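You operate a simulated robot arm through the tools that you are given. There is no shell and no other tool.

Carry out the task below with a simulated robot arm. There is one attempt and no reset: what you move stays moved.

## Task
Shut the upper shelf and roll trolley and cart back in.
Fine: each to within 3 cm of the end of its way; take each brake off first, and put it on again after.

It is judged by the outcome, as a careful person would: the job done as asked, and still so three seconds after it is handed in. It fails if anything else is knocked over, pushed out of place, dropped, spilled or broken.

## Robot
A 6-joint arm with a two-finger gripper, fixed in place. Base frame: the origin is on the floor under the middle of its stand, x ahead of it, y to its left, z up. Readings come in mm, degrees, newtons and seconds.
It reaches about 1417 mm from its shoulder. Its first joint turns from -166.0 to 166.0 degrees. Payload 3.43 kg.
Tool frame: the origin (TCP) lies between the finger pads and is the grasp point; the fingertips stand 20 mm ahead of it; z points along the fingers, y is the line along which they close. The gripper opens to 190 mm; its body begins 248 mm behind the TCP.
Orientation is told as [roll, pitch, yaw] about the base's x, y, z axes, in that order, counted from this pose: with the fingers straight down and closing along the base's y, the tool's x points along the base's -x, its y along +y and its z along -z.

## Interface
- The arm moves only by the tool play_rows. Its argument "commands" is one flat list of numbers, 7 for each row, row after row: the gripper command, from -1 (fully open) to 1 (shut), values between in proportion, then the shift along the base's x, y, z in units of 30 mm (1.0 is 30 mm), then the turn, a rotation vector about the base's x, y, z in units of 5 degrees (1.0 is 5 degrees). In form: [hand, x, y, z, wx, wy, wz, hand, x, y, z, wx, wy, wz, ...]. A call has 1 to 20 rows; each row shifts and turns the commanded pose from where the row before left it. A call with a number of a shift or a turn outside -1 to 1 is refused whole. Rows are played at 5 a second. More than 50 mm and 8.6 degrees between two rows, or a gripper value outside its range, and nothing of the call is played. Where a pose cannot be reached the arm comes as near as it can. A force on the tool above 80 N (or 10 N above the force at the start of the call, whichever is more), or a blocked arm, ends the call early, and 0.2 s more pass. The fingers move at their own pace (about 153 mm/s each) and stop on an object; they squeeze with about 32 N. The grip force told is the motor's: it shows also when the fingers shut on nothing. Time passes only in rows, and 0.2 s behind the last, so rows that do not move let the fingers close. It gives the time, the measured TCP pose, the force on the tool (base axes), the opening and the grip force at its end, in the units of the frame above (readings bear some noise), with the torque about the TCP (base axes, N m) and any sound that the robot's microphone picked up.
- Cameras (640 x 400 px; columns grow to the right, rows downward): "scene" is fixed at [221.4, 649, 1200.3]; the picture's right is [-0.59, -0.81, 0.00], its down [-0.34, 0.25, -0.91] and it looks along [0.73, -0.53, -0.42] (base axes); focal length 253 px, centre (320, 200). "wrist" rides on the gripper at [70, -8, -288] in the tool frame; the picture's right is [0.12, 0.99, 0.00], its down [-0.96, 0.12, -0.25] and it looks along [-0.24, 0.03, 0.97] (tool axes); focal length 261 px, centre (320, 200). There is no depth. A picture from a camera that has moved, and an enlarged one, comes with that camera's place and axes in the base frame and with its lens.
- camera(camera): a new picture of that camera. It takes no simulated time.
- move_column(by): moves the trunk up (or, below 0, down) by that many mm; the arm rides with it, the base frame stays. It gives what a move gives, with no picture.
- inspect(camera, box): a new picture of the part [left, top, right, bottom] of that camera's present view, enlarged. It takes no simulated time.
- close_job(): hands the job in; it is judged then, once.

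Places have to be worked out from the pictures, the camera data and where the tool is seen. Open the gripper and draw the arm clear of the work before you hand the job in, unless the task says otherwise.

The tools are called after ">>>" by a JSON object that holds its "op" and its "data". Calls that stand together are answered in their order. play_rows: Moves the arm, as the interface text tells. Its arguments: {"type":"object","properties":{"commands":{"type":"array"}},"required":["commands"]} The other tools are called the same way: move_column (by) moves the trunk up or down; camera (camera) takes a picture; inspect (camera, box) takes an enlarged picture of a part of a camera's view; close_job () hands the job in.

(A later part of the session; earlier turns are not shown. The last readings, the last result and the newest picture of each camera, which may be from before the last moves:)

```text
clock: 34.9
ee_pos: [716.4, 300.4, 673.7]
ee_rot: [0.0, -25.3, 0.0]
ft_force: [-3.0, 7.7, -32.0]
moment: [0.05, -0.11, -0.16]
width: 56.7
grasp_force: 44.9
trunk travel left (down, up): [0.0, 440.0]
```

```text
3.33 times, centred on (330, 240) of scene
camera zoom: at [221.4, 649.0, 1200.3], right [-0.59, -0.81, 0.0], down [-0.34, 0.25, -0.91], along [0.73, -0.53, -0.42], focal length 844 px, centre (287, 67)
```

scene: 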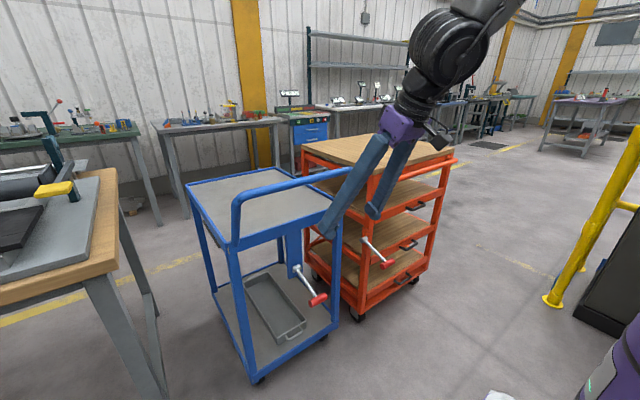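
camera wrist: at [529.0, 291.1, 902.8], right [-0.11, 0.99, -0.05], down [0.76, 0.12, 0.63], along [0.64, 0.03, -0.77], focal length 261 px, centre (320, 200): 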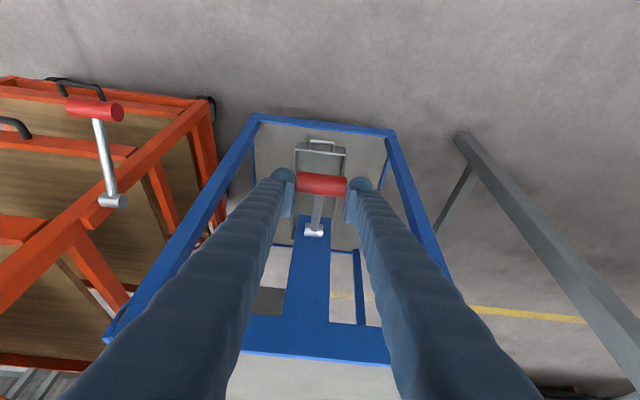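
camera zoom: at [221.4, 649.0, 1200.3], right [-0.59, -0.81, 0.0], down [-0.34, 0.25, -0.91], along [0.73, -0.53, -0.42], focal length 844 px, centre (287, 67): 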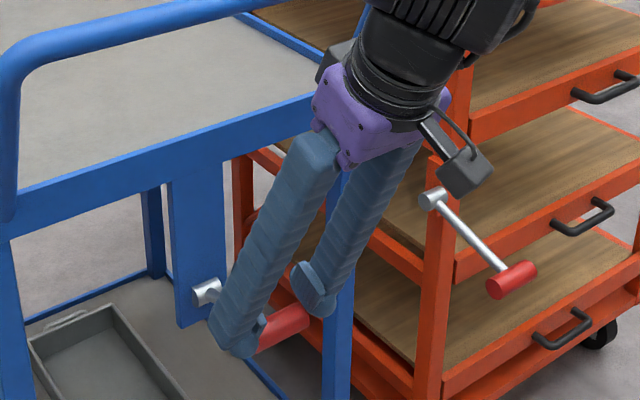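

Force rose to 32 N and the T-bar began to slip in the pads: the lever has reached its upper stop at roughly +20°. I open the fingers and see whether the lever stays up.

>>> {"op": "play_rows", "data": {"commands": [1, -0.1, 0, -0.2, 0, 0, 0, 0, 0, 0, 0, 0, 0, 0, -0.37, 0, 0, 0, 0, 0, 0, -0.37, 0, 0, 0, 0, 0, 0]}}

>>> {"op": "camera", "data": {"camera": "wrist"}}

>>> {"op": "inspect", "data": {"camera": "scene", "box": [250, 180, 410, 300]}}

```text
clock: 35.9
ee_pos: [713.0, 298.5, 669.7]
ee_rot: [0.1, -25.4, 0.0]
ft_force: [0.8, 0.0, -0.1]
moment: [0.0, -0.02, 0.0]
width: 130.3
grasp_force: 0.1
trunk travel left (down, up): [0.0, 440.0]
```

```text
taken
camera wrist: at [525.0, 289.9, 898.2], right [-0.11, 0.99, -0.05], down [0.76, 0.12, 0.64], along [0.64, 0.03, -0.77], focal length 261 px, centre (320, 200)
```

wrist: 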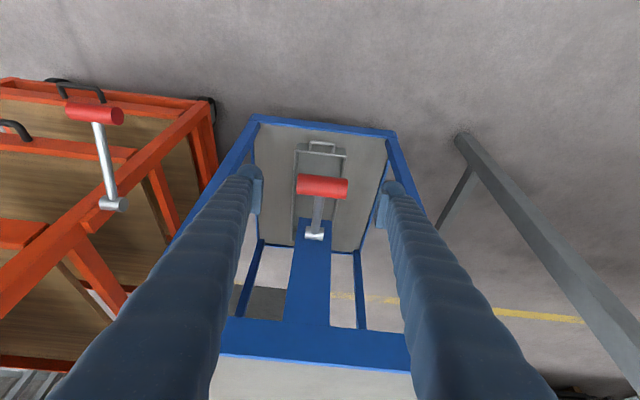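

```text
3.33 times, centred on (330, 240) of scene
camera zoom: at [221.4, 649.0, 1200.3], right [-0.59, -0.81, 0.0], down [-0.34, 0.25, -0.91], along [0.73, -0.53, -0.42], focal length 844 px, centre (287, 67)
```

zoom: 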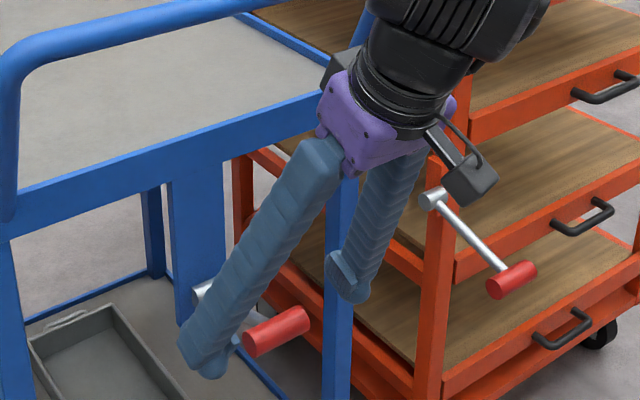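

The lever stays up at its stop. I retract along the tool axis, rise to the push-bar height with the fingers wide open, and look at the bar.

>>> {"op": "play_rows", "data": {"commands": [-0.37, -0.43, 0, 0.9, 0, 0, 0, -0.37, -0.43, 0, 0.9, 0, 0, 0, -0.37, -0.43, 0, 0.9, 0, 0, 0, -0.37, -0.43, 0, 0.9, 0, 0, 0, -1, -0.1, 0, 0.95, 0, -0.2, 0, -1, -0.1, 0, 0.95, 0, -0.2, 0, -1, -0.1, 0, 0.95, 0, -0.2, 0, -1, 0, 0, 0.95, 0, -0.2, 0, -1, 0, 0, 0.95, 0, -0.2, 0, -1, 0, 0, 0, 0, 0, 0]}}

>>> {"op": "camera", "data": {"camera": "wrist"}}

>>> {"op": "camera", "data": {"camera": "scene"}}

```text
clock: 38.1
ee_pos: [652.0, 298.2, 918.7]
ee_rot: [0.0, -30.4, 0.0]
ft_force: [-0.8, -0.5, -0.1]
moment: [0.01, -0.01, -0.06]
width: 190.1
grasp_force: 0.1
trunk travel left (down, up): [0.0, 440.0]
```

```text
taken
camera wrist: at [444.5, 291.3, 1130.9], right [-0.1, 0.99, -0.06], down [0.7, 0.11, 0.7], along [0.7, 0.03, -0.71], focal length 261 px, centre (320, 200)
```

wrist: 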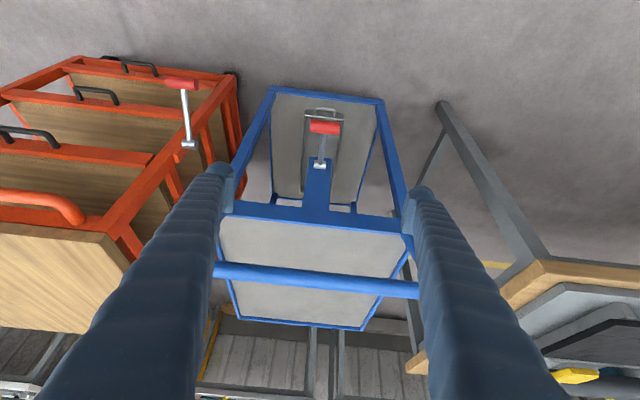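

```text
taken
```

scene: 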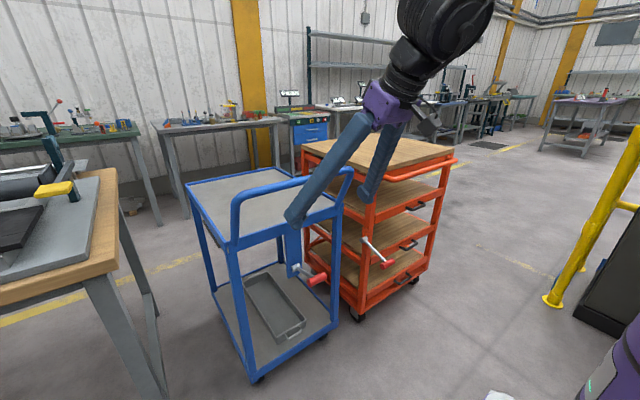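

The push bar is at about (766, 137…482, 953) as judged. I raise the tips a little and push forward gently with both fingers against the bar.

>>> {"op": "play_rows", "data": {"commands": [-1, 0.8, 0.1, 0.13, 0, 0, 0, -1, 0.8, 0.1, 0.13, 0, 0, 0, -1, 0.7, 0.1, 0.13, 0, 0, 0, -1, 0.3, 0, 0, 0, 0, 0, -1, 0.3, 0, 0, 0, 0, 0, -1, 0.3, 0, 0, 0, 0, 0, -1, 0.3, 0, 0, 0, 0, 0, -1, 0.3, 0, 0, 0, 0, 0]}}

>>> {"op": "camera", "data": {"camera": "wrist"}}

>>> {"op": "camera", "data": {"camera": "scene"}}

```text
clock: 39.9
ee_pos: [765.8, 309.1, 933.0]
ee_rot: [0.0, -30.4, 0.0]
ft_force: [-0.9, -0.3, 0.3]
moment: [-0.03, -0.02, -0.02]
width: 190.1
grasp_force: 0.1
trunk travel left (down, up): [0.0, 440.0]
```

```text
taken
camera wrist: at [558.7, 299.8, 1144.0], right [-0.1, 0.99, -0.06], down [0.7, 0.11, 0.7], along [0.7, 0.03, -0.71], focal length 261 px, centre (320, 200)
```

wrist: 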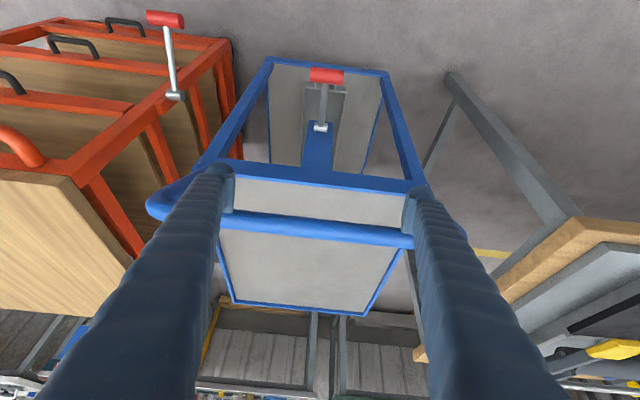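

```text
taken
```

scene: 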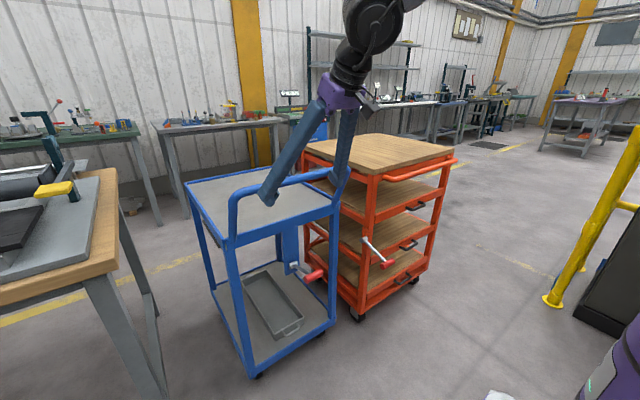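

The trolley rolls: the bar is now at x≈791 and the force is near zero. I keep pushing at an even 50 mm/s.

>>> {"op": "play_rows", "data": {"commands": [-1, 0.33, 0, 0, 0, 0, 0, -1, 0.33, 0, 0, 0, 0, 0, -1, 0.33, 0, 0, 0, 0, 0, -1, 0.33, 0, 0, 0, 0, 0, -1, 0.33, 0, 0, 0, 0, 0, -1, 0.33, 0, 0, 0, 0, 0, -1, 0.33, 0, 0, 0, 0, 0, -1, 0.33, 0, 0, 0, 0, 0, -1, 0.33, 0, 0, 0, 0, 0, -1, 0.33, 0, 0, 0, 0, 0]}}

>>> {"op": "camera", "data": {"camera": "wrist"}}

>>> {"op": "camera", "data": {"camera": "scene"}}

```text
clock: 42.1
ee_pos: [867.5, 308.6, 932.2]
ee_rot: [0.1, -30.5, -0.1]
ft_force: [0.3, 0.0, 0.0]
moment: [0.01, -0.02, 0.0]
width: 190.0
grasp_force: 0.1
trunk travel left (down, up): [0.0, 440.0]
```

```text
taken
camera wrist: at [658.6, 299.4, 1144.0], right [-0.1, 0.99, -0.06], down [0.7, 0.11, 0.7], along [0.7, 0.03, -0.71], focal length 261 px, centre (320, 200)
```

wrist: 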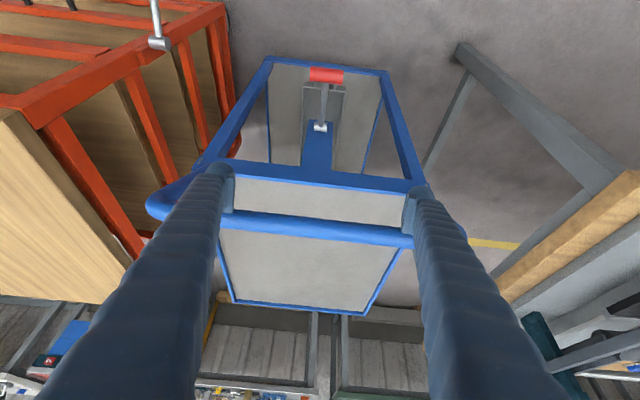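

```text
taken
```

scene: 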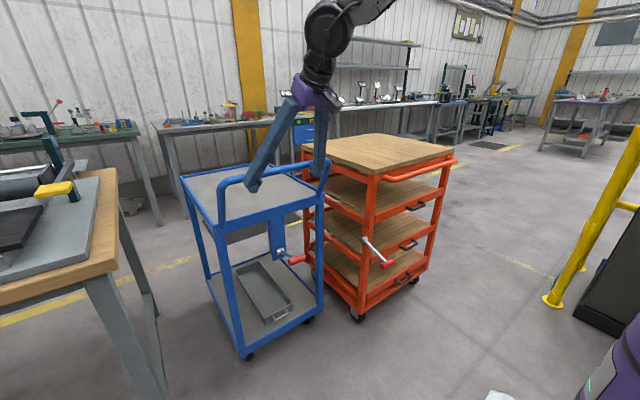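

It rolls straight with little resistance. I keep pushing.

>>> {"op": "play_rows", "data": {"commands": [-1, 0.33, 0, 0, 0, 0, 0, -1, 0.33, 0, 0, 0, 0, 0, -1, 0.33, 0, 0, 0, 0, 0, -1, 0.33, 0, 0, 0, 0, 0, -1, 0.33, 0, 0, 0, 0, 0, -1, 0.33, 0, 0, 0, 0, 0, -1, 0.33, 0, 0, 0, 0, 0, -1, 0.33, 0, 0, 0, 0, 0, -1, 0.33, 0, 0, 0, 0, 0, -1, 0.33, 0, 0, 0, 0, 0]}}

>>> {"op": "camera", "data": {"camera": "wrist"}}

>>> {"op": "camera", "data": {"camera": "scene"}}

```text
clock: 44.3
ee_pos: [965.4, 309.6, 931.6]
ee_rot: [0.1, -30.5, 0.0]
ft_force: [-0.4, 0.1, 0.7]
moment: [0.01, -0.04, 0.01]
width: 189.8
grasp_force: 0.0
trunk travel left (down, up): [0.0, 440.0]
```

```text
taken
camera wrist: at [757.4, 300.0, 1144.6], right [-0.1, 0.99, -0.06], down [0.7, 0.11, 0.7], along [0.7, 0.03, -0.71], focal length 261 px, centre (320, 200)
```

wrist: 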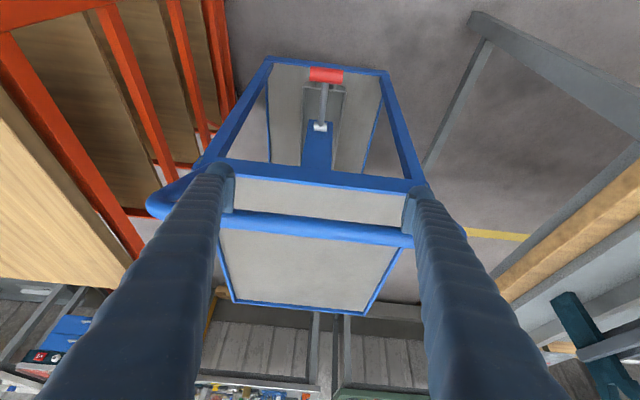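

```text
taken
```

scene: 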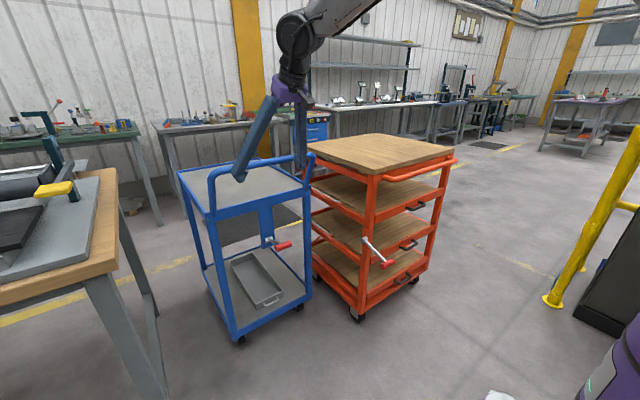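

Still rolling freely after about 230 mm. I continue in the same way, waiting for the end stop.

>>> {"op": "play_rows", "data": {"commands": [-1, 0.33, 0, 0, 0, 0, 0, -1, 0.33, 0, 0, 0, 0, 0, -1, 0.33, 0, 0, 0, 0, 0, -1, 0.33, 0, 0, 0, 0, 0, -1, 0.33, 0, 0, 0, 0, 0, -1, 0.33, 0, 0, 0, 0, 0, -1, 0.33, 0, 0, 0, 0, 0, -1, 0.33, 0, 0, 0, 0, 0, -1, 0.33, 0, 0, 0, 0, 0, -1, 0.33, 0, 0, 0, 0, 0]}}

>>> {"op": "camera", "data": {"camera": "wrist"}}

>>> {"op": "camera", "data": {"camera": "scene"}}

```text
clock: 46.1
ee_pos: [1034.8, 309.2, 922.0]
ee_rot: [-0.7, -29.4, 0.0]
ft_force: [-4.5, 0.6, -5.3]
moment: [0.47, 0.08, -0.58]
width: 189.6
grasp_force: 0.1
trunk travel left (down, up): [0.0, 440.0]
stopped in row 9: the force on the tool passed its limit at 91 N (the readings are from after the stop); the commanded pose is now the measured one
```

```text
taken
camera wrist: at [831.3, 303.1, 1137.4], right [-0.1, 0.99, -0.07], down [0.72, 0.12, 0.69], along [0.69, 0.02, -0.72], focal length 261 px, centre (320, 200)
```

wrist: 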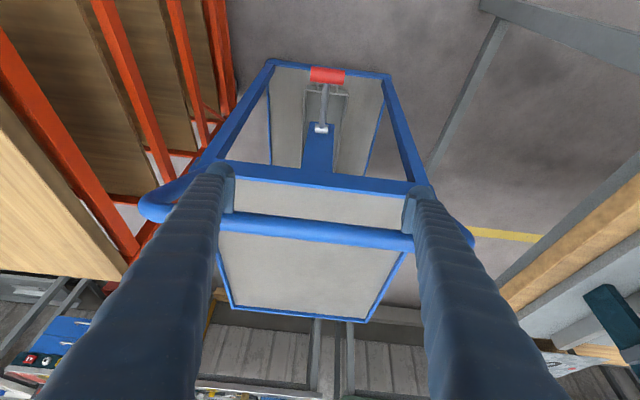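

```text
taken
```

scene: 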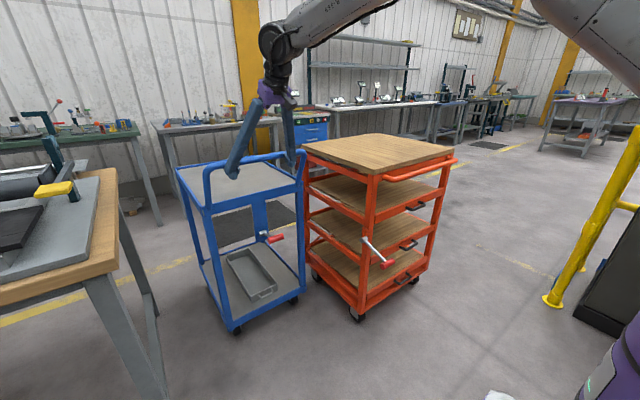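

The push ended hard at 91 N after about 300 mm of travel, so the end stop seems reached. I press again gently to confirm it has not bounced back.

>>> {"op": "play_rows", "data": {"commands": [-1, 0.1, 0, 0.2, 0, 0, 0, -1, 0.1, 0, 0.1, 0, 0, 0, -1, 0.1, 0, 0, 0, 0, 0, -1, 0, 0, 0, 0, 0, 0]}}

>>> {"op": "camera", "data": {"camera": "wrist"}}

```text
clock: 47.1
ee_pos: [1037.4, 306.9, 922.2]
ee_rot: [-1.2, -28.8, -0.1]
ft_force: [-55.1, -1.2, -50.6]
moment: [5.31, -0.24, -5.88]
width: 187.1
grasp_force: 0.0
trunk travel left (down, up): [0.0, 440.0]
```

```text
taken
camera wrist: at [834.9, 305.4, 1140.2], right [-0.09, 0.99, -0.07], down [0.73, 0.12, 0.68], along [0.68, 0.01, -0.73], focal length 261 px, centre (320, 200)
```

wrist: 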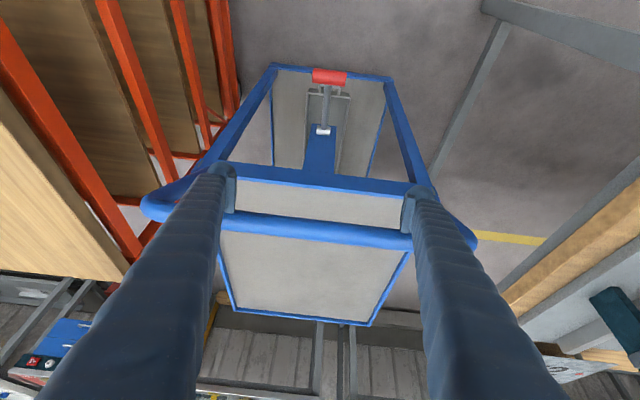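

It is firmly against its stop (55 N with no further motion). I back off, keeping clear of the bar, and check that the trolley stays.

>>> {"op": "play_rows", "data": {"commands": [-1, -0.3, 0, 0, 0, 0, 0, -1, -0.8, -0.07, 0, 0, 0, 0, -1, -0.8, -0.07, 0, 0, 0.2, 0, -1, -0.8, -0.07, 0, 0, 0.2, 0, -1, -0.8, -0.07, 0, 0, 0.2, 0, -0.37, 0, 0, 0, 0, 0.2, 0, -0.37, 0, 0, 0, 0, 0, 0]}}

>>> {"op": "camera", "data": {"camera": "wrist"}}

>>> {"op": "camera", "data": {"camera": "scene"}}

```text
clock: 48.7
ee_pos: [938.6, 301.7, 934.9]
ee_rot: [-1.1, -26.0, 0.0]
ft_force: [-0.2, 0.0, 0.2]
moment: [-0.02, 0.0, -0.03]
width: 130.2
grasp_force: 0.1
trunk travel left (down, up): [0.0, 440.0]
```

```text
taken
camera wrist: at [748.5, 297.3, 1161.4], right [-0.1, 0.99, -0.07], down [0.76, 0.12, 0.64], along [0.65, 0.01, -0.76], focal length 261 px, centre (320, 200)
```

wrist: 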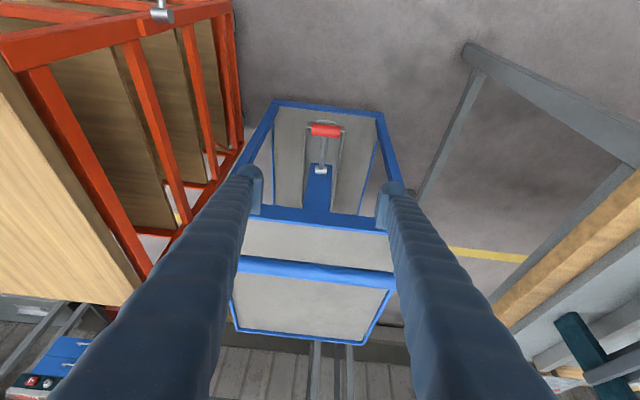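

```text
taken
```

scene: 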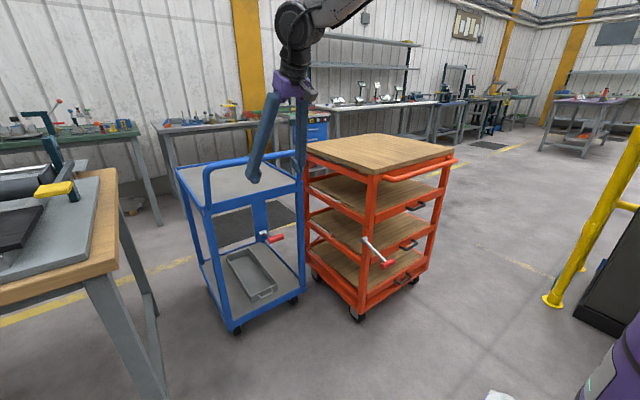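

The trolley stays in. Its lever is now around T (990–1005, 298, 655). I straighten the small roll and go down to a pre-grasp point in front of it.

>>> {"op": "play_rows", "data": {"commands": [-0.37, 0, -0.1, -0.9, 0.22, 0.12, 0, -0.37, 0, 0, -0.9, 0, 0, 0, -0.37, 0, 0, -0.9, 0, 0, 0, -0.37, 0, 0, -0.9, 0, 0, 0, -0.37, 0, 0, -0.9, 0, 0, 0, -0.37, 0, 0, -0.9, 0, 0, 0, -0.37, 0, 0, 0, 0, 0, 0]}}

>>> {"op": "camera", "data": {"camera": "wrist"}}

>>> {"op": "inspect", "data": {"camera": "scene", "box": [190, 140, 350, 300]}}

```text
clock: 50.3
ee_pos: [934.6, 299.7, 768.3]
ee_rot: [0.6, -25.0, -0.4]
ft_force: [0.3, 0.5, 0.7]
moment: [-0.03, 0.03, 0.05]
width: 130.2
grasp_force: 0.2
out of reach, approached as far as the arm can: row 1
trunk travel left (down, up): [0.0, 440.0]
```

```text
taken
camera wrist: at [748.4, 288.7, 998.2], right [-0.11, 0.99, -0.04], down [0.77, 0.11, 0.63], along [0.63, 0.04, -0.77], focal length 261 px, centre (320, 200)
```

wrist: 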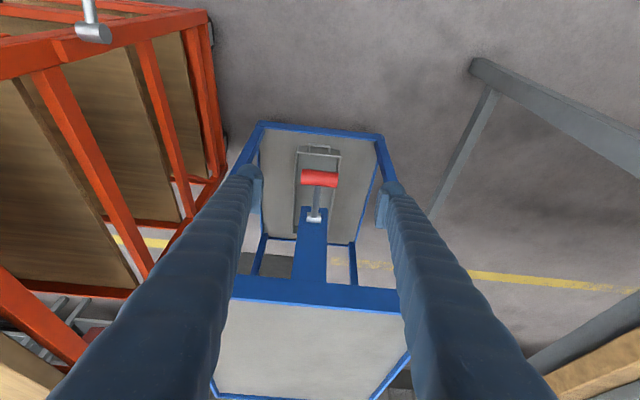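

```text
2.50 times, centred on (270, 220) of scene
camera zoom: at [221.4, 649.0, 1200.3], right [-0.59, -0.81, 0.0], down [-0.34, 0.25, -0.91], along [0.73, -0.53, -0.42], focal length 633 px, centre (445, 150)
```

zoom: 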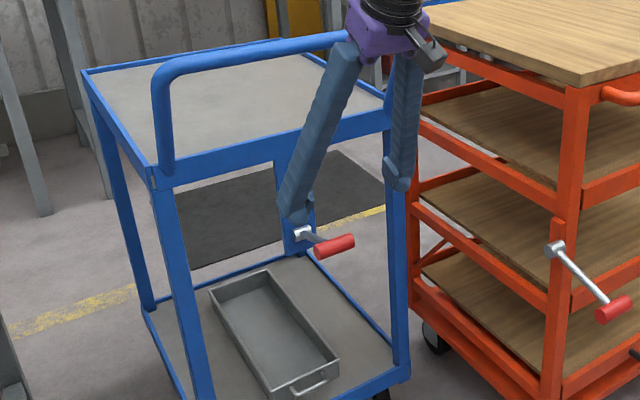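

T-bar now judged at about (988,300,650). I go down onto it along the tool axis.

>>> {"op": "play_rows", "data": {"commands": [-0.37, 0.355, 0, -0.78, -0.1, 0, 0, -0.37, 0.355, 0, -0.78, 0, 0, 0, -0.37, 0.355, 0, -0.78, 0, 0, 0, -0.37, 0.355, 0, -0.78, 0, 0, 0, -0.37, 0.355, 0, -0.78, 0, 0, 0, -0.37, 0, 0, 0, 0, 0, 0]}}

>>> {"op": "camera", "data": {"camera": "wrist"}}

>>> {"op": "inspect", "data": {"camera": "scene", "box": [190, 170, 350, 290]}}

```text
clock: 51.7
ee_pos: [987.7, 298.7, 650.6]
ee_rot: [0.2, -25.1, -0.2]
ft_force: [0.3, 1.1, -0.3]
moment: [-0.02, 0.0, 0.0]
width: 130.4
grasp_force: 0.0
trunk travel left (down, up): [0.0, 440.0]
```

```text
taken
camera wrist: at [801.3, 289.6, 881.2], right [-0.11, 0.99, -0.05], down [0.77, 0.11, 0.63], along [0.63, 0.03, -0.77], focal length 261 px, centre (320, 200)
```

wrist: 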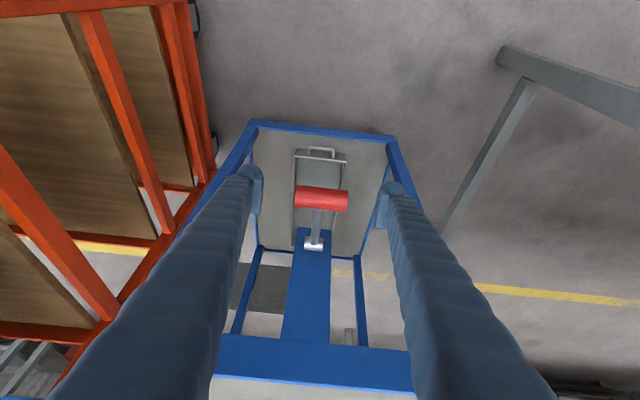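

```text
3.33 times, centred on (270, 230) of scene
camera zoom: at [221.4, 649.0, 1200.3], right [-0.59, -0.81, 0.0], down [-0.34, 0.25, -0.91], along [0.73, -0.53, -0.42], focal length 844 px, centre (487, 100)
```

zoom: 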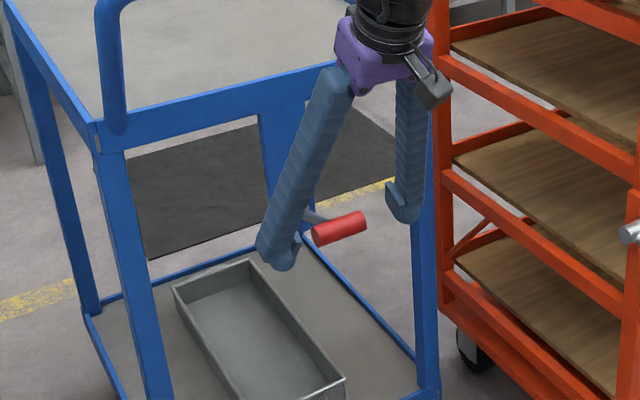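

T-bar is right at the TCP. I close on its ends with a slight +y correction.

>>> {"op": "play_rows", "data": {"commands": [0, 0, 0.05, 0, 0, 0, 0, 1, 0, 0, 0, 0, 0, 0, 1, 0, 0, 0, 0, 0, 0, 1, 0, 0, 0, 0, 0, 0]}}

```text
clock: 52.7
ee_pos: [988.4, 300.2, 651.3]
ee_rot: [0.0, -24.9, -0.3]
ft_force: [1.0, -0.7, -0.9]
moment: [-0.11, 0.03, 0.18]
width: 59.1
grasp_force: 45.0
trunk travel left (down, up): [0.0, 440.0]
```

Gripped without side load. I swing the lever down along its arc to its former, braked position.

>>> {"op": "play_rows", "data": {"commands": [1, -0.137, 0, -0.48, 0, 0, 0, 1, -0.083, 0, -0.467, 0, 0, 0, 1, -0.033, 0, -0.473, 0, 0, 0, 1, 0.017, 0, -0.477, 0, 0, 0, 1, 0.067, 0, -0.47, 0, 0, 0, 1, 0, 0, 0, 0, 0, 0]}}

>>> {"op": "camera", "data": {"camera": "wrist"}}

>>> {"op": "inspect", "data": {"camera": "scene", "box": [190, 170, 350, 290]}}

```text
clock: 54.1
ee_pos: [982.8, 300.7, 580.5]
ee_rot: [0.0, -25.0, -0.3]
ft_force: [9.1, -20.6, 3.3]
moment: [-0.17, -0.48, 0.09]
width: 58.9
grasp_force: 45.1
trunk travel left (down, up): [0.0, 440.0]
```

```text
taken
camera wrist: at [795.8, 291.5, 811.0], right [-0.1, 0.99, -0.05], down [0.77, 0.11, 0.63], along [0.63, 0.03, -0.77], focal length 261 px, centre (320, 200)
```

wrist: 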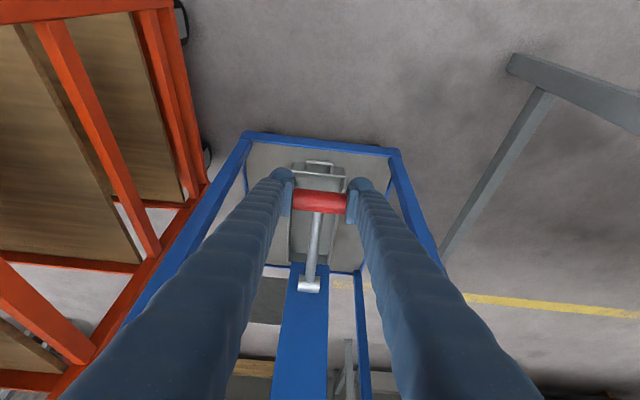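

```text
3.33 times, centred on (270, 230) of scene
camera zoom: at [221.4, 649.0, 1200.3], right [-0.59, -0.81, 0.0], down [-0.34, 0.25, -0.91], along [0.73, -0.53, -0.42], focal length 844 px, centre (487, 100)
```

zoom: 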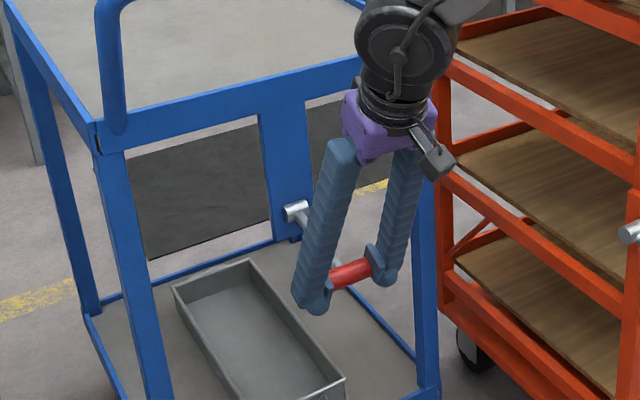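

The lever is at about -11°. I continue down until it meets the lower stop.

>>> {"op": "play_rows", "data": {"commands": [1, 0.09, -0.04, -0.35, 0, 0, 0, 1, 0.09, 0, -0.25, 0, 0, 0, 1, 0, 0, 0, 0, 0, 0]}}

```text
clock: 54.9
ee_pos: [986.5, 298.7, 561.7]
ee_rot: [0.1, -25.0, -0.2]
ft_force: [-6.8, -16.5, 2.3]
moment: [-0.08, -0.77, 0.0]
width: 58.8
grasp_force: 44.8
trunk travel left (down, up): [0.0, 440.0]
```

>>> {"op": "play_rows", "data": {"commands": [1, 0.08, 0, -0.2, 0, 0, 0, 1, 0.09, 0, -0.2, 0, 0, 0, 1, 0, 0, 0, 0, 0, 0]}}

>>> {"op": "camera", "data": {"camera": "wrist"}}

>>> {"op": "inspect", "data": {"camera": "scene", "box": [190, 170, 350, 290]}}

```text
clock: 55.7
ee_pos: [993.1, 300.3, 555.4]
ee_rot: [0.2, -25.3, -0.3]
ft_force: [-23.3, -19.2, 31.1]
moment: [-0.24, -0.15, -0.16]
width: 59.3
grasp_force: 44.9
trunk travel left (down, up): [0.0, 440.0]
```

```text
taken
camera wrist: at [805.6, 291.0, 785.2], right [-0.1, 0.99, -0.05], down [0.76, 0.11, 0.64], along [0.64, 0.03, -0.77], focal length 261 px, centre (320, 200)
```

wrist: 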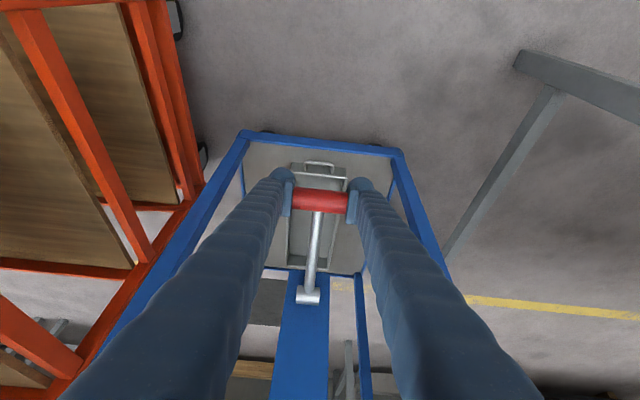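

```text
3.33 times, centred on (270, 230) of scene
camera zoom: at [221.4, 649.0, 1200.3], right [-0.59, -0.81, 0.0], down [-0.34, 0.25, -0.91], along [0.73, -0.53, -0.42], focal length 844 px, centre (487, 100)
```

zoom: 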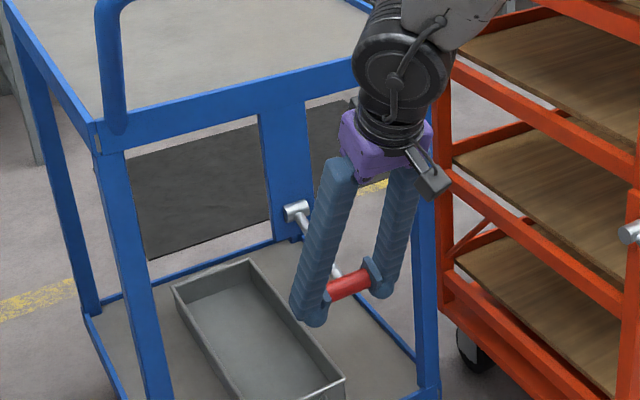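

The lever meets its lower stop (31 N up-force), slightly beyond where it was at first: the brake is on. I relax, open and retract along the tool axis, then check.

>>> {"op": "play_rows", "data": {"commands": [1, -0.1, 0, 0.12, 0, 0, 0, -0.1, 0, 0, 0, 0, 0, 0, -0.37, 0, 0, 0, 0, 0, 0, -0.37, -0.4, 0, 0.9, 0, 0, 0, -0.37, -0.4, 0, 0.9, 0, 0, 0, -0.37, -0.4, 0, 0.9, 0, 0, 0, -0.37, -0.4, 0, 0.9, 0, 0, 0, -0.37, -0.4, 0, 0.9, 0, 0, 0, -0.37, -0.4, 0, 0.9, 0, 0, 0, -0.37, 0, 0, 0, 0, 0, 0]}}

>>> {"op": "camera", "data": {"camera": "wrist"}}

>>> {"op": "camera", "data": {"camera": "scene"}}

>>> {"op": "inspect", "data": {"camera": "scene", "box": [190, 170, 350, 290]}}

```text
clock: 57.9
ee_pos: [918.8, 301.8, 717.7]
ee_rot: [0.1, -25.0, -0.2]
ft_force: [0.5, -0.7, 0.3]
moment: [0.0, 0.03, -0.01]
width: 130.1
grasp_force: 0.0
trunk travel left (down, up): [0.0, 440.0]
```

```text
taken
camera wrist: at [731.8, 293.0, 948.4], right [-0.1, 0.99, -0.05], down [0.77, 0.11, 0.63], along [0.63, 0.03, -0.77], focal length 261 px, centre (320, 200)
```

wrist: 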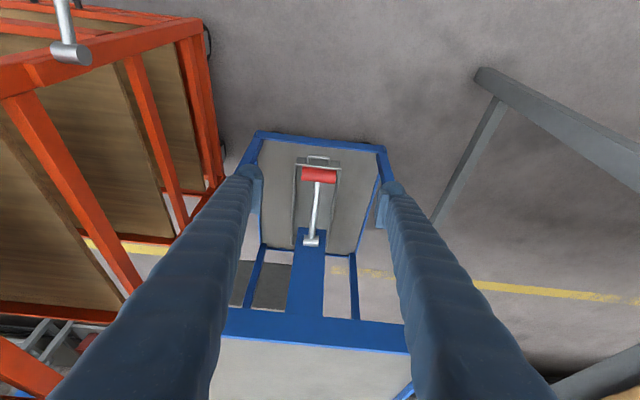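

```text
taken
```

scene: 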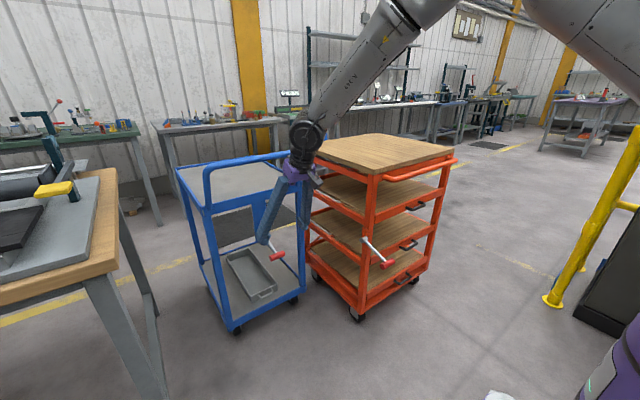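

```text
3.33 times, centred on (270, 230) of scene
camera zoom: at [221.4, 649.0, 1200.3], right [-0.59, -0.81, 0.0], down [-0.34, 0.25, -0.91], along [0.73, -0.53, -0.42], focal length 844 px, centre (487, 100)
```

zoom: 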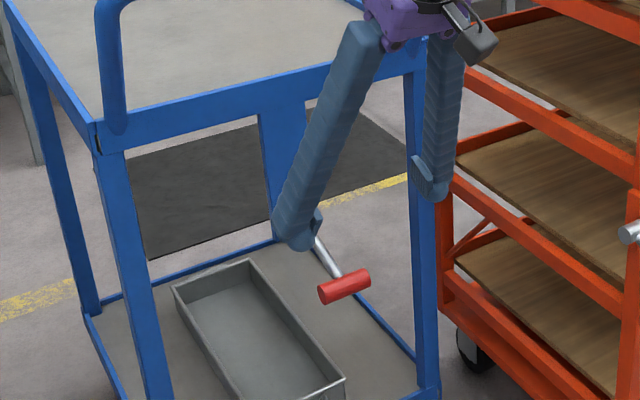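

The blue trolley's lever stays down and the trolley is in. Now I draw back in x and go across to the orange cart's lever, steepening the tool to about 15°.

>>> {"op": "play_rows", "data": {"commands": [-0.37, -0.9, 0, 0.2, 0, 0.22, 0, -0.37, -0.9, 0, 0.2, 0, 0.22, 0, -0.37, -0.9, 0, 0.2, 0, 0.22, 0, -0.37, -0.9, 0, 0.2, 0, 0.22, 0, -0.37, -0.9, 0, 0.2, 0, 0.22, 0, -0.37, -0.9, 0, 0.2, 0, 0.22, 0, -0.37, -0.9, 0, 0.2, 0, 0.22, 0, -0.37, -0.9, 0, 0.2, 0, 0.22, 0, -0.37, -0.9, 0, 0.2, 0, 0.22, 0, -0.37, 0, -0.9, 0, 0, 0, 0, -0.37, 0, -0.9, 0, 0, 0, 0, -0.37, 0, -0.9, 0, 0, 0, 0, -0.37, 0, -0.9, 0, 0, 0, 0, -0.37, 0, -0.9, 0, 0, 0, 0, -0.37, 0, -0.9, 0, 0, 0, 0, -0.37, 0, -0.9, 0, 0, 0, 0, -0.37, 0, -0.9, 0, 0, 0, 0]}}

>>> {"op": "camera", "data": {"camera": "wrist"}}

>>> {"op": "camera", "data": {"camera": "scene"}}

```text
clock: 61.5
ee_pos: [665.3, 89.5, 760.1]
ee_rot: [-1.0, -15.8, -0.2]
ft_force: [-0.5, 0.1, 0.2]
moment: [-0.06, -0.03, -0.03]
width: 130.2
grasp_force: 0.0
out of reach, approached as far as the arm can: row 15, 16, 17
trunk travel left (down, up): [0.0, 440.0]
```

```text
taken
camera wrist: at [519.3, 86.1, 1017.2], right [-0.11, 0.99, -0.05], down [0.86, 0.12, 0.5], along [0.5, 0.01, -0.87], focal length 261 px, centre (320, 200)
```

wrist: 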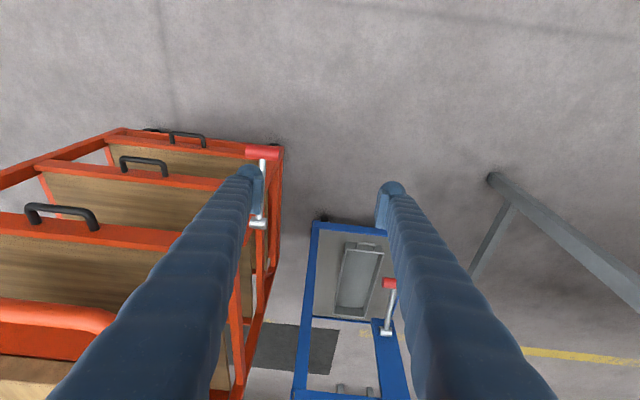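

```text
taken
```

scene: 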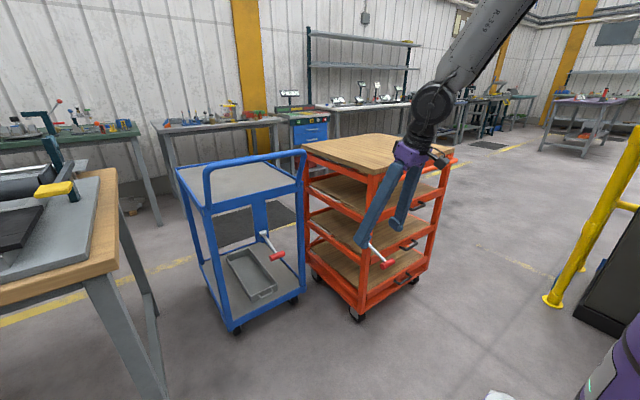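

The arm again balks near y≈0 with a tilted tool, probably a wrist singularity. I try a steeper tool (about 5°) while moving on to y≈-22 at this height.

>>> {"op": "play_rows", "data": {"commands": [-0.37, 0, 0, 0, 0, 0.55, 0, -0.37, 0, 0, 0, 0, 0.55, 0, -0.37, 0, -0.5, 0, 0, 0.55, 0, -0.37, 0, -0.8, 0, 0, 0.55, 0, -0.37, 0, -0.8, 0, 0, 0, 0, -0.37, 0, -0.8, 0, 0, 0, 0, -0.37, 0, -0.8, 0, 0, 0, 0, -0.37, 0, 0, 0, 0, 0, 0]}}

>>> {"op": "camera", "data": {"camera": "wrist"}}

>>> {"op": "camera", "data": {"camera": "scene"}}

```text
clock: 63.3
ee_pos: [647.6, -10.5, 731.7]
ee_rot: [-4.5, -9.8, -0.2]
ft_force: [0.5, -0.1, -0.5]
moment: [0.03, 0.0, 0.01]
width: 130.1
grasp_force: 0.0
out of reach, approached as far as the arm can: row 1, 2, 3, 4
trunk travel left (down, up): [0.0, 440.0]
```

```text
taken
camera wrist: at [528.1, 4.2, 1001.5], right [-0.1, 0.99, -0.1], down [0.91, 0.13, 0.4], along [0.41, -0.05, -0.91], focal length 261 px, centre (320, 200)
```

wrist: 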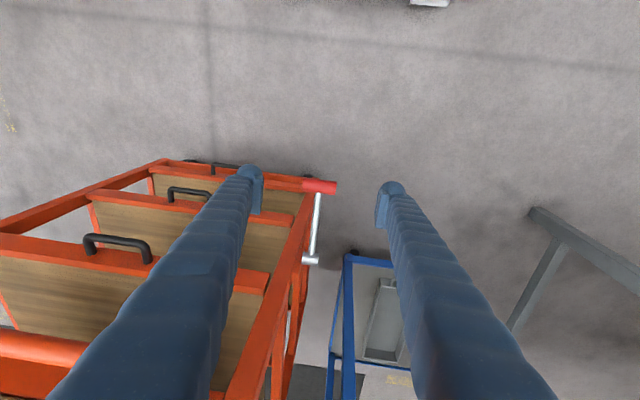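

```text
taken
```

scene: 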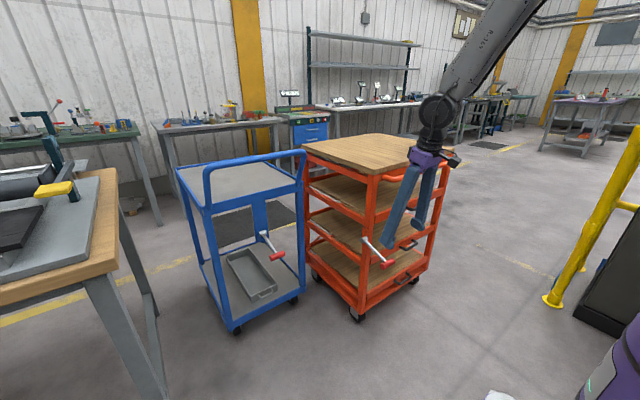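

It passed, but with a roll of -4.5° left over. I correct the roll and centre on the orange lever at y≈-22.

>>> {"op": "play_rows", "data": {"commands": [-0.37, 0, -0.2, 0, 0.3, 0, 0, -0.37, 0, -0.2, 0, 0.3, 0, 0, -0.37, 0, 0, 0, 0.3, 0, 0, -0.37, 0, 0, 0, 0, 0, 0]}}

>>> {"op": "camera", "data": {"camera": "wrist"}}

```text
clock: 64.3
ee_pos: [647.1, -9.6, 730.4]
ee_rot: [-4.5, -9.7, -0.2]
ft_force: [-0.3, -0.9, -0.5]
moment: [-0.03, -0.01, 0.0]
width: 130.0
grasp_force: 0.0
out of reach, approached as far as the arm can: row 1, 2
trunk travel left (down, up): [0.0, 440.0]
```

```text
taken
camera wrist: at [528.1, 4.5, 1001.5], right [-0.1, 0.99, -0.1], down [0.91, 0.13, 0.4], along [0.41, -0.05, -0.91], focal length 261 px, centre (320, 200)
```

wrist: 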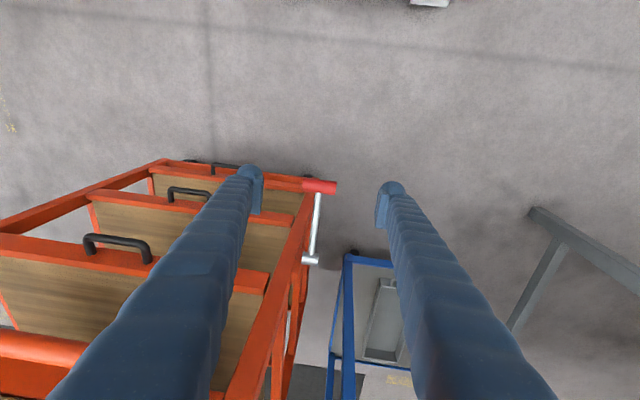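

The arm refuses -y and roll here. I probe which way is free: first a little outward in +x and up.

>>> {"op": "play_rows", "data": {"commands": [-0.37, 0.5, 0, 0, 0, 0, 0, -0.37, 0, 0, 0, 0, 0, 0]}}

>>> {"op": "play_rows", "data": {"commands": [-0.37, 0, 0, 0.8, 0, 0, 0, -0.37, 0, 0, 0.8, 0, 0, 0, -0.37, 0, 0, 0, 0, 0, 0]}}

>>> {"op": "play_rows", "data": {"commands": [-0.37, 0, 0, 0, 0.5, 0, 0, -0.37, 0, 0, 0, 0.4, 0, 0, -0.37, 0, 0, 0, 0, 0, 0]}}

```text
clock: 64.9
ee_pos: [657.8, -8.0, 724.5]
ee_rot: [-4.3, -10.3, -0.3]
ft_force: [1.1, 0.1, 0.5]
moment: [0.0, 0.04, 0.0]
width: 130.2
grasp_force: 0.0
out of reach, approached as far as the arm can: row 1
trunk travel left (down, up): [0.0, 440.0]
```

```text
clock: 65.7
ee_pos: [648.5, -1.9, 759.5]
ee_rot: [-4.9, -10.6, -0.3]
ft_force: [-0.9, 0.1, 0.3]
moment: [0.05, -0.03, 0.01]
width: 130.5
grasp_force: 0.0
out of reach, approached as far as the arm can: row 1, 2
trunk travel left (down, up): [0.0, 440.0]
```

```text
clock: 66.5
ee_pos: [649.7, -1.3, 758.5]
ee_rot: [-4.8, -10.7, -0.4]
ft_force: [-0.1, 0.2, -0.8]
moment: [-0.01, 0.02, 0.0]
width: 129.9
grasp_force: 0.1
out of reach, approached as far as the arm can: row 1
trunk travel left (down, up): [0.0, 440.0]
```

A wrist joint seems to be on the wrong turn after the earlier crossing. I go back to the +y side and higher, to re-cross y=0 with a strongly tilted tool as on the way over.

>>> {"op": "play_rows", "data": {"commands": [-0.37, 0.2, 0.9, 0.6, 0, -0.4, 0, -0.37, 0.2, 0.9, 0.6, 0, -0.4, 0, -0.37, 0.2, 0.9, 0.6, 0.3, -0.4, 0, -0.37, 0.2, 0.9, 0.6, 0.3, -0.4, 0, -0.37, 0.2, 0.9, 0.6, 0.3, -0.4, 0, -0.37, 0, 0.5, 0.6, 0.1, -0.4, 0, -0.37, 0, 0, 0.6, 0, -0.4, 0, -0.37, 0, 0, 0, 0, 0, 0]}}

```text
clock: 68.3
ee_pos: [674.7, 153.2, 879.4]
ee_rot: [2.9, -24.4, -2.4]
ft_force: [0.2, -0.3, 0.5]
moment: [0.01, -0.04, -0.01]
width: 130.4
grasp_force: 0.0
out of reach, approached as far as the arm can: row 1, 4
trunk travel left (down, up): [0.0, 440.0]
```

Now at (675,153,879). I level out the roll and yaw leftovers and tilt the tool to 45° here, rising to z≈950.

>>> {"op": "play_rows", "data": {"commands": [-0.37, 0.2, 0, 0.5, -0.3, -0.8, 0.25, -0.37, 0.2, 0, 0.5, -0.28, -0.8, 0.23, -0.37, 0.2, 0, 0.5, 0, -0.8, 0, -0.37, 0.2, 0, 0.5, 0, -0.8, 0, -0.37, 0, 0, 0.4, 0, -0.8, 0, -0.37, 0, 0, 0, 0, 0, 0]}}

```text
clock: 69.7
ee_pos: [700.3, 141.9, 931.9]
ee_rot: [-1.6, -43.0, 1.3]
ft_force: [-0.3, 0.1, 0.0]
moment: [0.02, -0.04, -0.03]
width: 130.4
grasp_force: 0.0
trunk travel left (down, up): [0.0, 440.0]
```

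I let it settle and read the pose again.

>>> {"op": "play_rows", "data": {"commands": [-0.37, 0, 0, 0, 0, 0, 0, -0.37, 0, 0, 0, 0, 0, 0]}}

>>> {"op": "camera", "data": {"camera": "scene"}}

```text
clock: 70.3
ee_pos: [700.2, 141.0, 933.8]
ee_rot: [-1.6, -43.2, 1.3]
ft_force: [0.0, -0.6, 0.1]
moment: [0.0, 0.0, 0.0]
width: 130.1
grasp_force: 0.0
trunk travel left (down, up): [0.0, 440.0]
```

```text
taken
```

scene: 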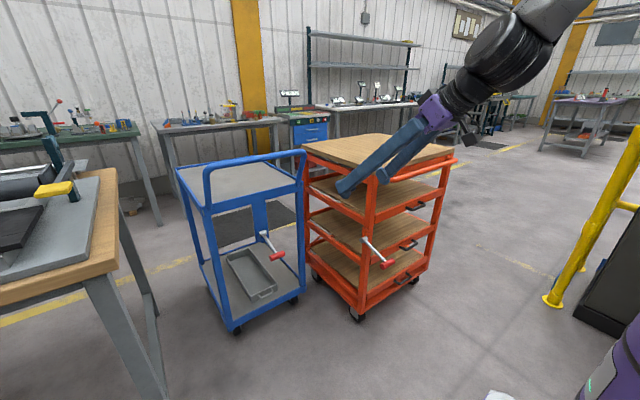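

Settled. Now I cross to the -y side in small steps with the tool at 43° tilt.

>>> {"op": "play_rows", "data": {"commands": [-0.37, 0, -0.9, 0, 0.05, 0, -0.04, -0.37, 0, -0.9, 0, 0.05, 0, -0.04, -0.37, 0, -0.9, 0, 0.05, 0, -0.04, -0.37, 0, -0.9, 0, 0.05, 0, -0.04, -0.37, 0, -0.9, 0, 0.05, 0, -0.04, -0.37, 0, -0.9, 0, 0.05, 0, -0.04, -0.37, 0, -0.9, 0, 0, 0, 0, -0.37, 0, -0.9, 0, 0, 0, 0, -0.37, 0, -0.9, 0, 0, 0, 0, -0.37, 0, 0, 0, 0, 0, 0]}}

>>> {"op": "camera", "data": {"camera": "scene"}}

```text
clock: 72.5
ee_pos: [699.7, -90.3, 948.9]
ee_rot: [1.3, -44.5, -0.8]
ft_force: [-0.3, -0.3, -0.2]
moment: [-0.01, 0.02, 0.01]
width: 130.2
grasp_force: 0.2
trunk travel left (down, up): [0.0, 440.0]
```

```text
taken
```

scene: 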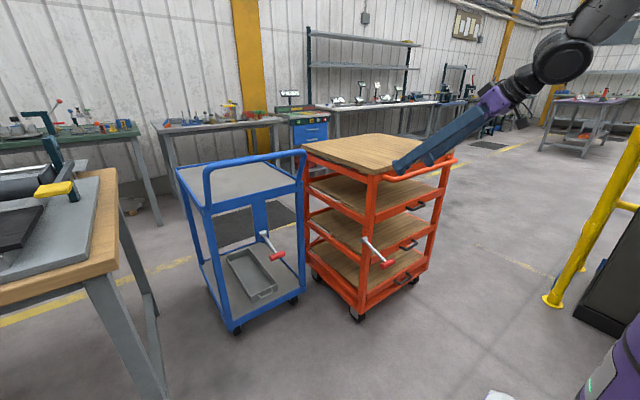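

Crossed cleanly. Now I steepen the tool to about 15° on this side.

>>> {"op": "play_rows", "data": {"commands": [-0.37, -0.1, 0, 0, -0.1, 0.75, 0.05, -0.37, -0.1, 0, 0, -0.1, 0.75, 0.05, -0.37, -0.1, 0, 0, 0, 0.75, 0, -0.37, -0.1, 0, 0, 0, 0.75, 0, -0.37, -0.1, 0, 0, 0, 0.75, 0, -0.37, -0.1, 0, 0, 0, 0.75, 0, -0.37, -0.1, 0, 0, 0, 0.75, 0, -0.37, -0.1, 0, 0, 0, 0.6, 0, -0.37, 0, 0, 0, 0, 0, 0]}}

>>> {"op": "camera", "data": {"camera": "wrist"}}

```text
clock: 74.5
ee_pos: [688.9, -56.1, 949.4]
ee_rot: [4.7, -27.3, -0.1]
ft_force: [0.7, -0.3, -0.5]
moment: [0.0, -0.01, 0.0]
width: 130.1
grasp_force: 0.1
out of reach, approached as far as the arm can: row 1, 2, 3, 4, 5, 6
trunk travel left (down, up): [0.0, 440.0]
```

```text
taken
camera wrist: at [493.8, -87.6, 1170.0], right [-0.14, 0.99, 0.02], down [0.74, 0.09, 0.67], along [0.66, 0.11, -0.74], focal length 261 px, centre (320, 200)
```

wrist: 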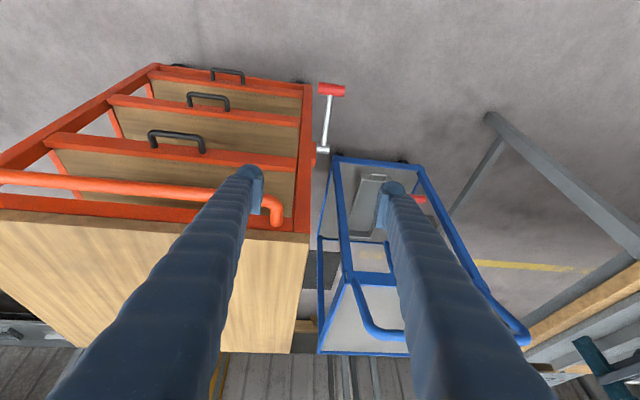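

The tool direction passes too near the forearm's line here (singular). I move sideways to y≈-340, where it is well off that line, and steepen the tool there.

>>> {"op": "play_rows", "data": {"commands": [-0.37, 0, -0.95, 0, -0.1, 0, 0, -0.37, 0, -0.95, 0, -0.1, 0, 0, -0.37, 0, -0.95, 0, -0.1, 0, 0, -0.37, 0, -0.95, 0, -0.1, 0, 0, -0.37, 0, -0.95, 0, -0.1, 0, 0, -0.37, 0, -0.95, 0, -0.1, 0, 0, -0.37, 0, -0.95, 0, -0.1, 0, 0, -0.37, 0, -0.95, 0, -0.1, 0, 0, -0.37, 0, -0.95, 0, -0.1, 0, 0, -0.37, 0, -0.95, 0, 0, 0, 0, -0.37, 0, 0, 0, 0, 0, 0]}}

```text
clock: 76.9
ee_pos: [688.7, -341.4, 947.2]
ee_rot: [-0.3, -27.2, 2.2]
ft_force: [-0.4, -0.1, 0.0]
moment: [0.07, -0.02, 0.02]
width: 130.2
grasp_force: 0.0
trunk travel left (down, up): [0.0, 440.0]
```

Reached without trouble. I now steepen the tool to about 5° at this place and take out the small yaw.

>>> {"op": "play_rows", "data": {"commands": [-0.37, 0, 0, 0, 0, 0.75, -0.15, -0.37, 0, 0, 0, 0, 0.75, -0.15, -0.37, 0, 0, 0, 0, 0.75, -0.14, -0.37, 0, 0, 0, 0, 0.75, 0, -0.37, 0, 0, 0, 0, 0.75, 0, -0.37, 0, 0, 0, 0, 0.6, 0, -0.37, 0, 0, 0, 0, 0, 0]}}

>>> {"op": "camera", "data": {"camera": "scene"}}

```text
clock: 78.5
ee_pos: [678.6, -345.9, 933.9]
ee_rot: [3.2, -15.9, -0.1]
ft_force: [-0.4, 0.5, 0.6]
moment: [0.0, -0.02, 0.01]
width: 130.1
grasp_force: 0.1
out of reach, approached as far as the arm can: row 3, 4, 5, 6
trunk travel left (down, up): [0.0, 440.0]
```

```text
taken
```

scene: 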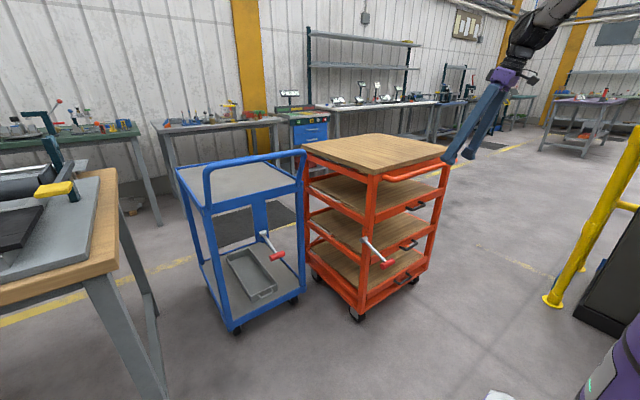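

On this side too the tool cannot get steeper at this relative height. I raise the trunk by 200 mm (back to its starting height), which changes nothing but height for the arm, and then go back toward the starting pose to recover a good arm posture.

>>> {"op": "move_column", "data": {"by": 200}}

>>> {"op": "play_rows", "data": {"commands": [-0.37, 0.05, 0.6, 0.2, -0.3, 0.3, 0, -0.37, 0.05, 0.6, 0.2, -0.3, 0.3, 0, -0.37, 0.05, 0.6, 0.2, 0, 0.3, 0, -0.37, 0.05, 0.6, 0.2, 0, 0.3, 0, -0.37, 0.05, 0.6, 0.2, 0, 0.3, 0, -0.37, 0.05, 0.6, 0.2, 0, 0.3, 0, -0.37, 0.05, 0.6, 0.2, 0, 0.3, 0, -0.37, 0, 0.6, 0.2, 0, 0.3, 0, -0.37, 0, 0.6, 0.2, 0, 0.3, 0, -0.37, 0, 0.6, 0.2, 0, 0.3, 0, -0.37, 0, 0, 0, 0, 0.2, 0]}}

```text
clock: 80.7
ee_pos: [678.7, -345.1, 1132.9]
ee_rot: [3.1, -16.1, -0.3]
ft_force: [0.0, -0.9, -0.4]
moment: [-0.01, -0.01, -0.01]
width: 129.9
grasp_force: 0.0
trunk travel left (down, up): [-200.0, 240.0]
```

```text
clock: 83.1
ee_pos: [647.0, -177.1, 1129.3]
ee_rot: [9.2, -9.6, 0.0]
ft_force: [-0.4, 0.2, -0.9]
moment: [-0.06, 0.03, 0.02]
width: 130.2
grasp_force: 0.0
out of reach, approached as far as the arm can: row 1, 2, 3, 4, 5, 6, 7, 8, 9, 10
trunk travel left (down, up): [-200.0, 240.0]
```

This branch of the arm's posture cannot get the tool steeper than the forearm, so I use the other way round: trunk fully up makes the forearm come down steeply, and a 45° tilted tool is then easy. I raise the trunk and tilt the tool to 45°.

>>> {"op": "move_column", "data": {"by": 240}}

>>> {"op": "play_rows", "data": {"commands": [-0.37, 0, 0, 0, -0.3, -0.7, 0, -0.37, 0, 0, 0, -0.3, -0.7, 0, -0.37, 0, 0, 0, -0.3, -0.7, 0, -0.37, 0, 0, 0, -0.3, -0.7, 0, -0.37, 0, 0, 0, -0.3, -0.7, 0, -0.37, 0, 0, 0, -0.3, -0.7, 0, -0.37, 0, 0, 0, 0, -0.7, 0, -0.37, 0, 0, 0, 0, -0.7, 0, -0.37, 0, 0, 0, 0, -0.7, 0, -0.37, 0, 0, 0, 0, -0.7, 0, -0.37, 0, 0, 0, 0, 0, 0]}}

```text
clock: 85.6
ee_pos: [646.5, -178.1, 1369.4]
ee_rot: [9.1, -9.6, -0.1]
ft_force: [-0.6, 0.2, 0.3]
moment: [-0.03, -0.01, 0.01]
width: 130.2
grasp_force: 0.0
trunk travel left (down, up): [-440.0, 0.0]
```

```text
clock: 88.0
ee_pos: [646.0, -177.1, 1368.4]
ee_rot: [-2.2, -44.3, 4.2]
ft_force: [-1.0, 0.7, 0.6]
moment: [0.0, -0.02, 0.0]
width: 130.3
grasp_force: 0.0
trunk travel left (down, up): [-440.0, 0.0]
```

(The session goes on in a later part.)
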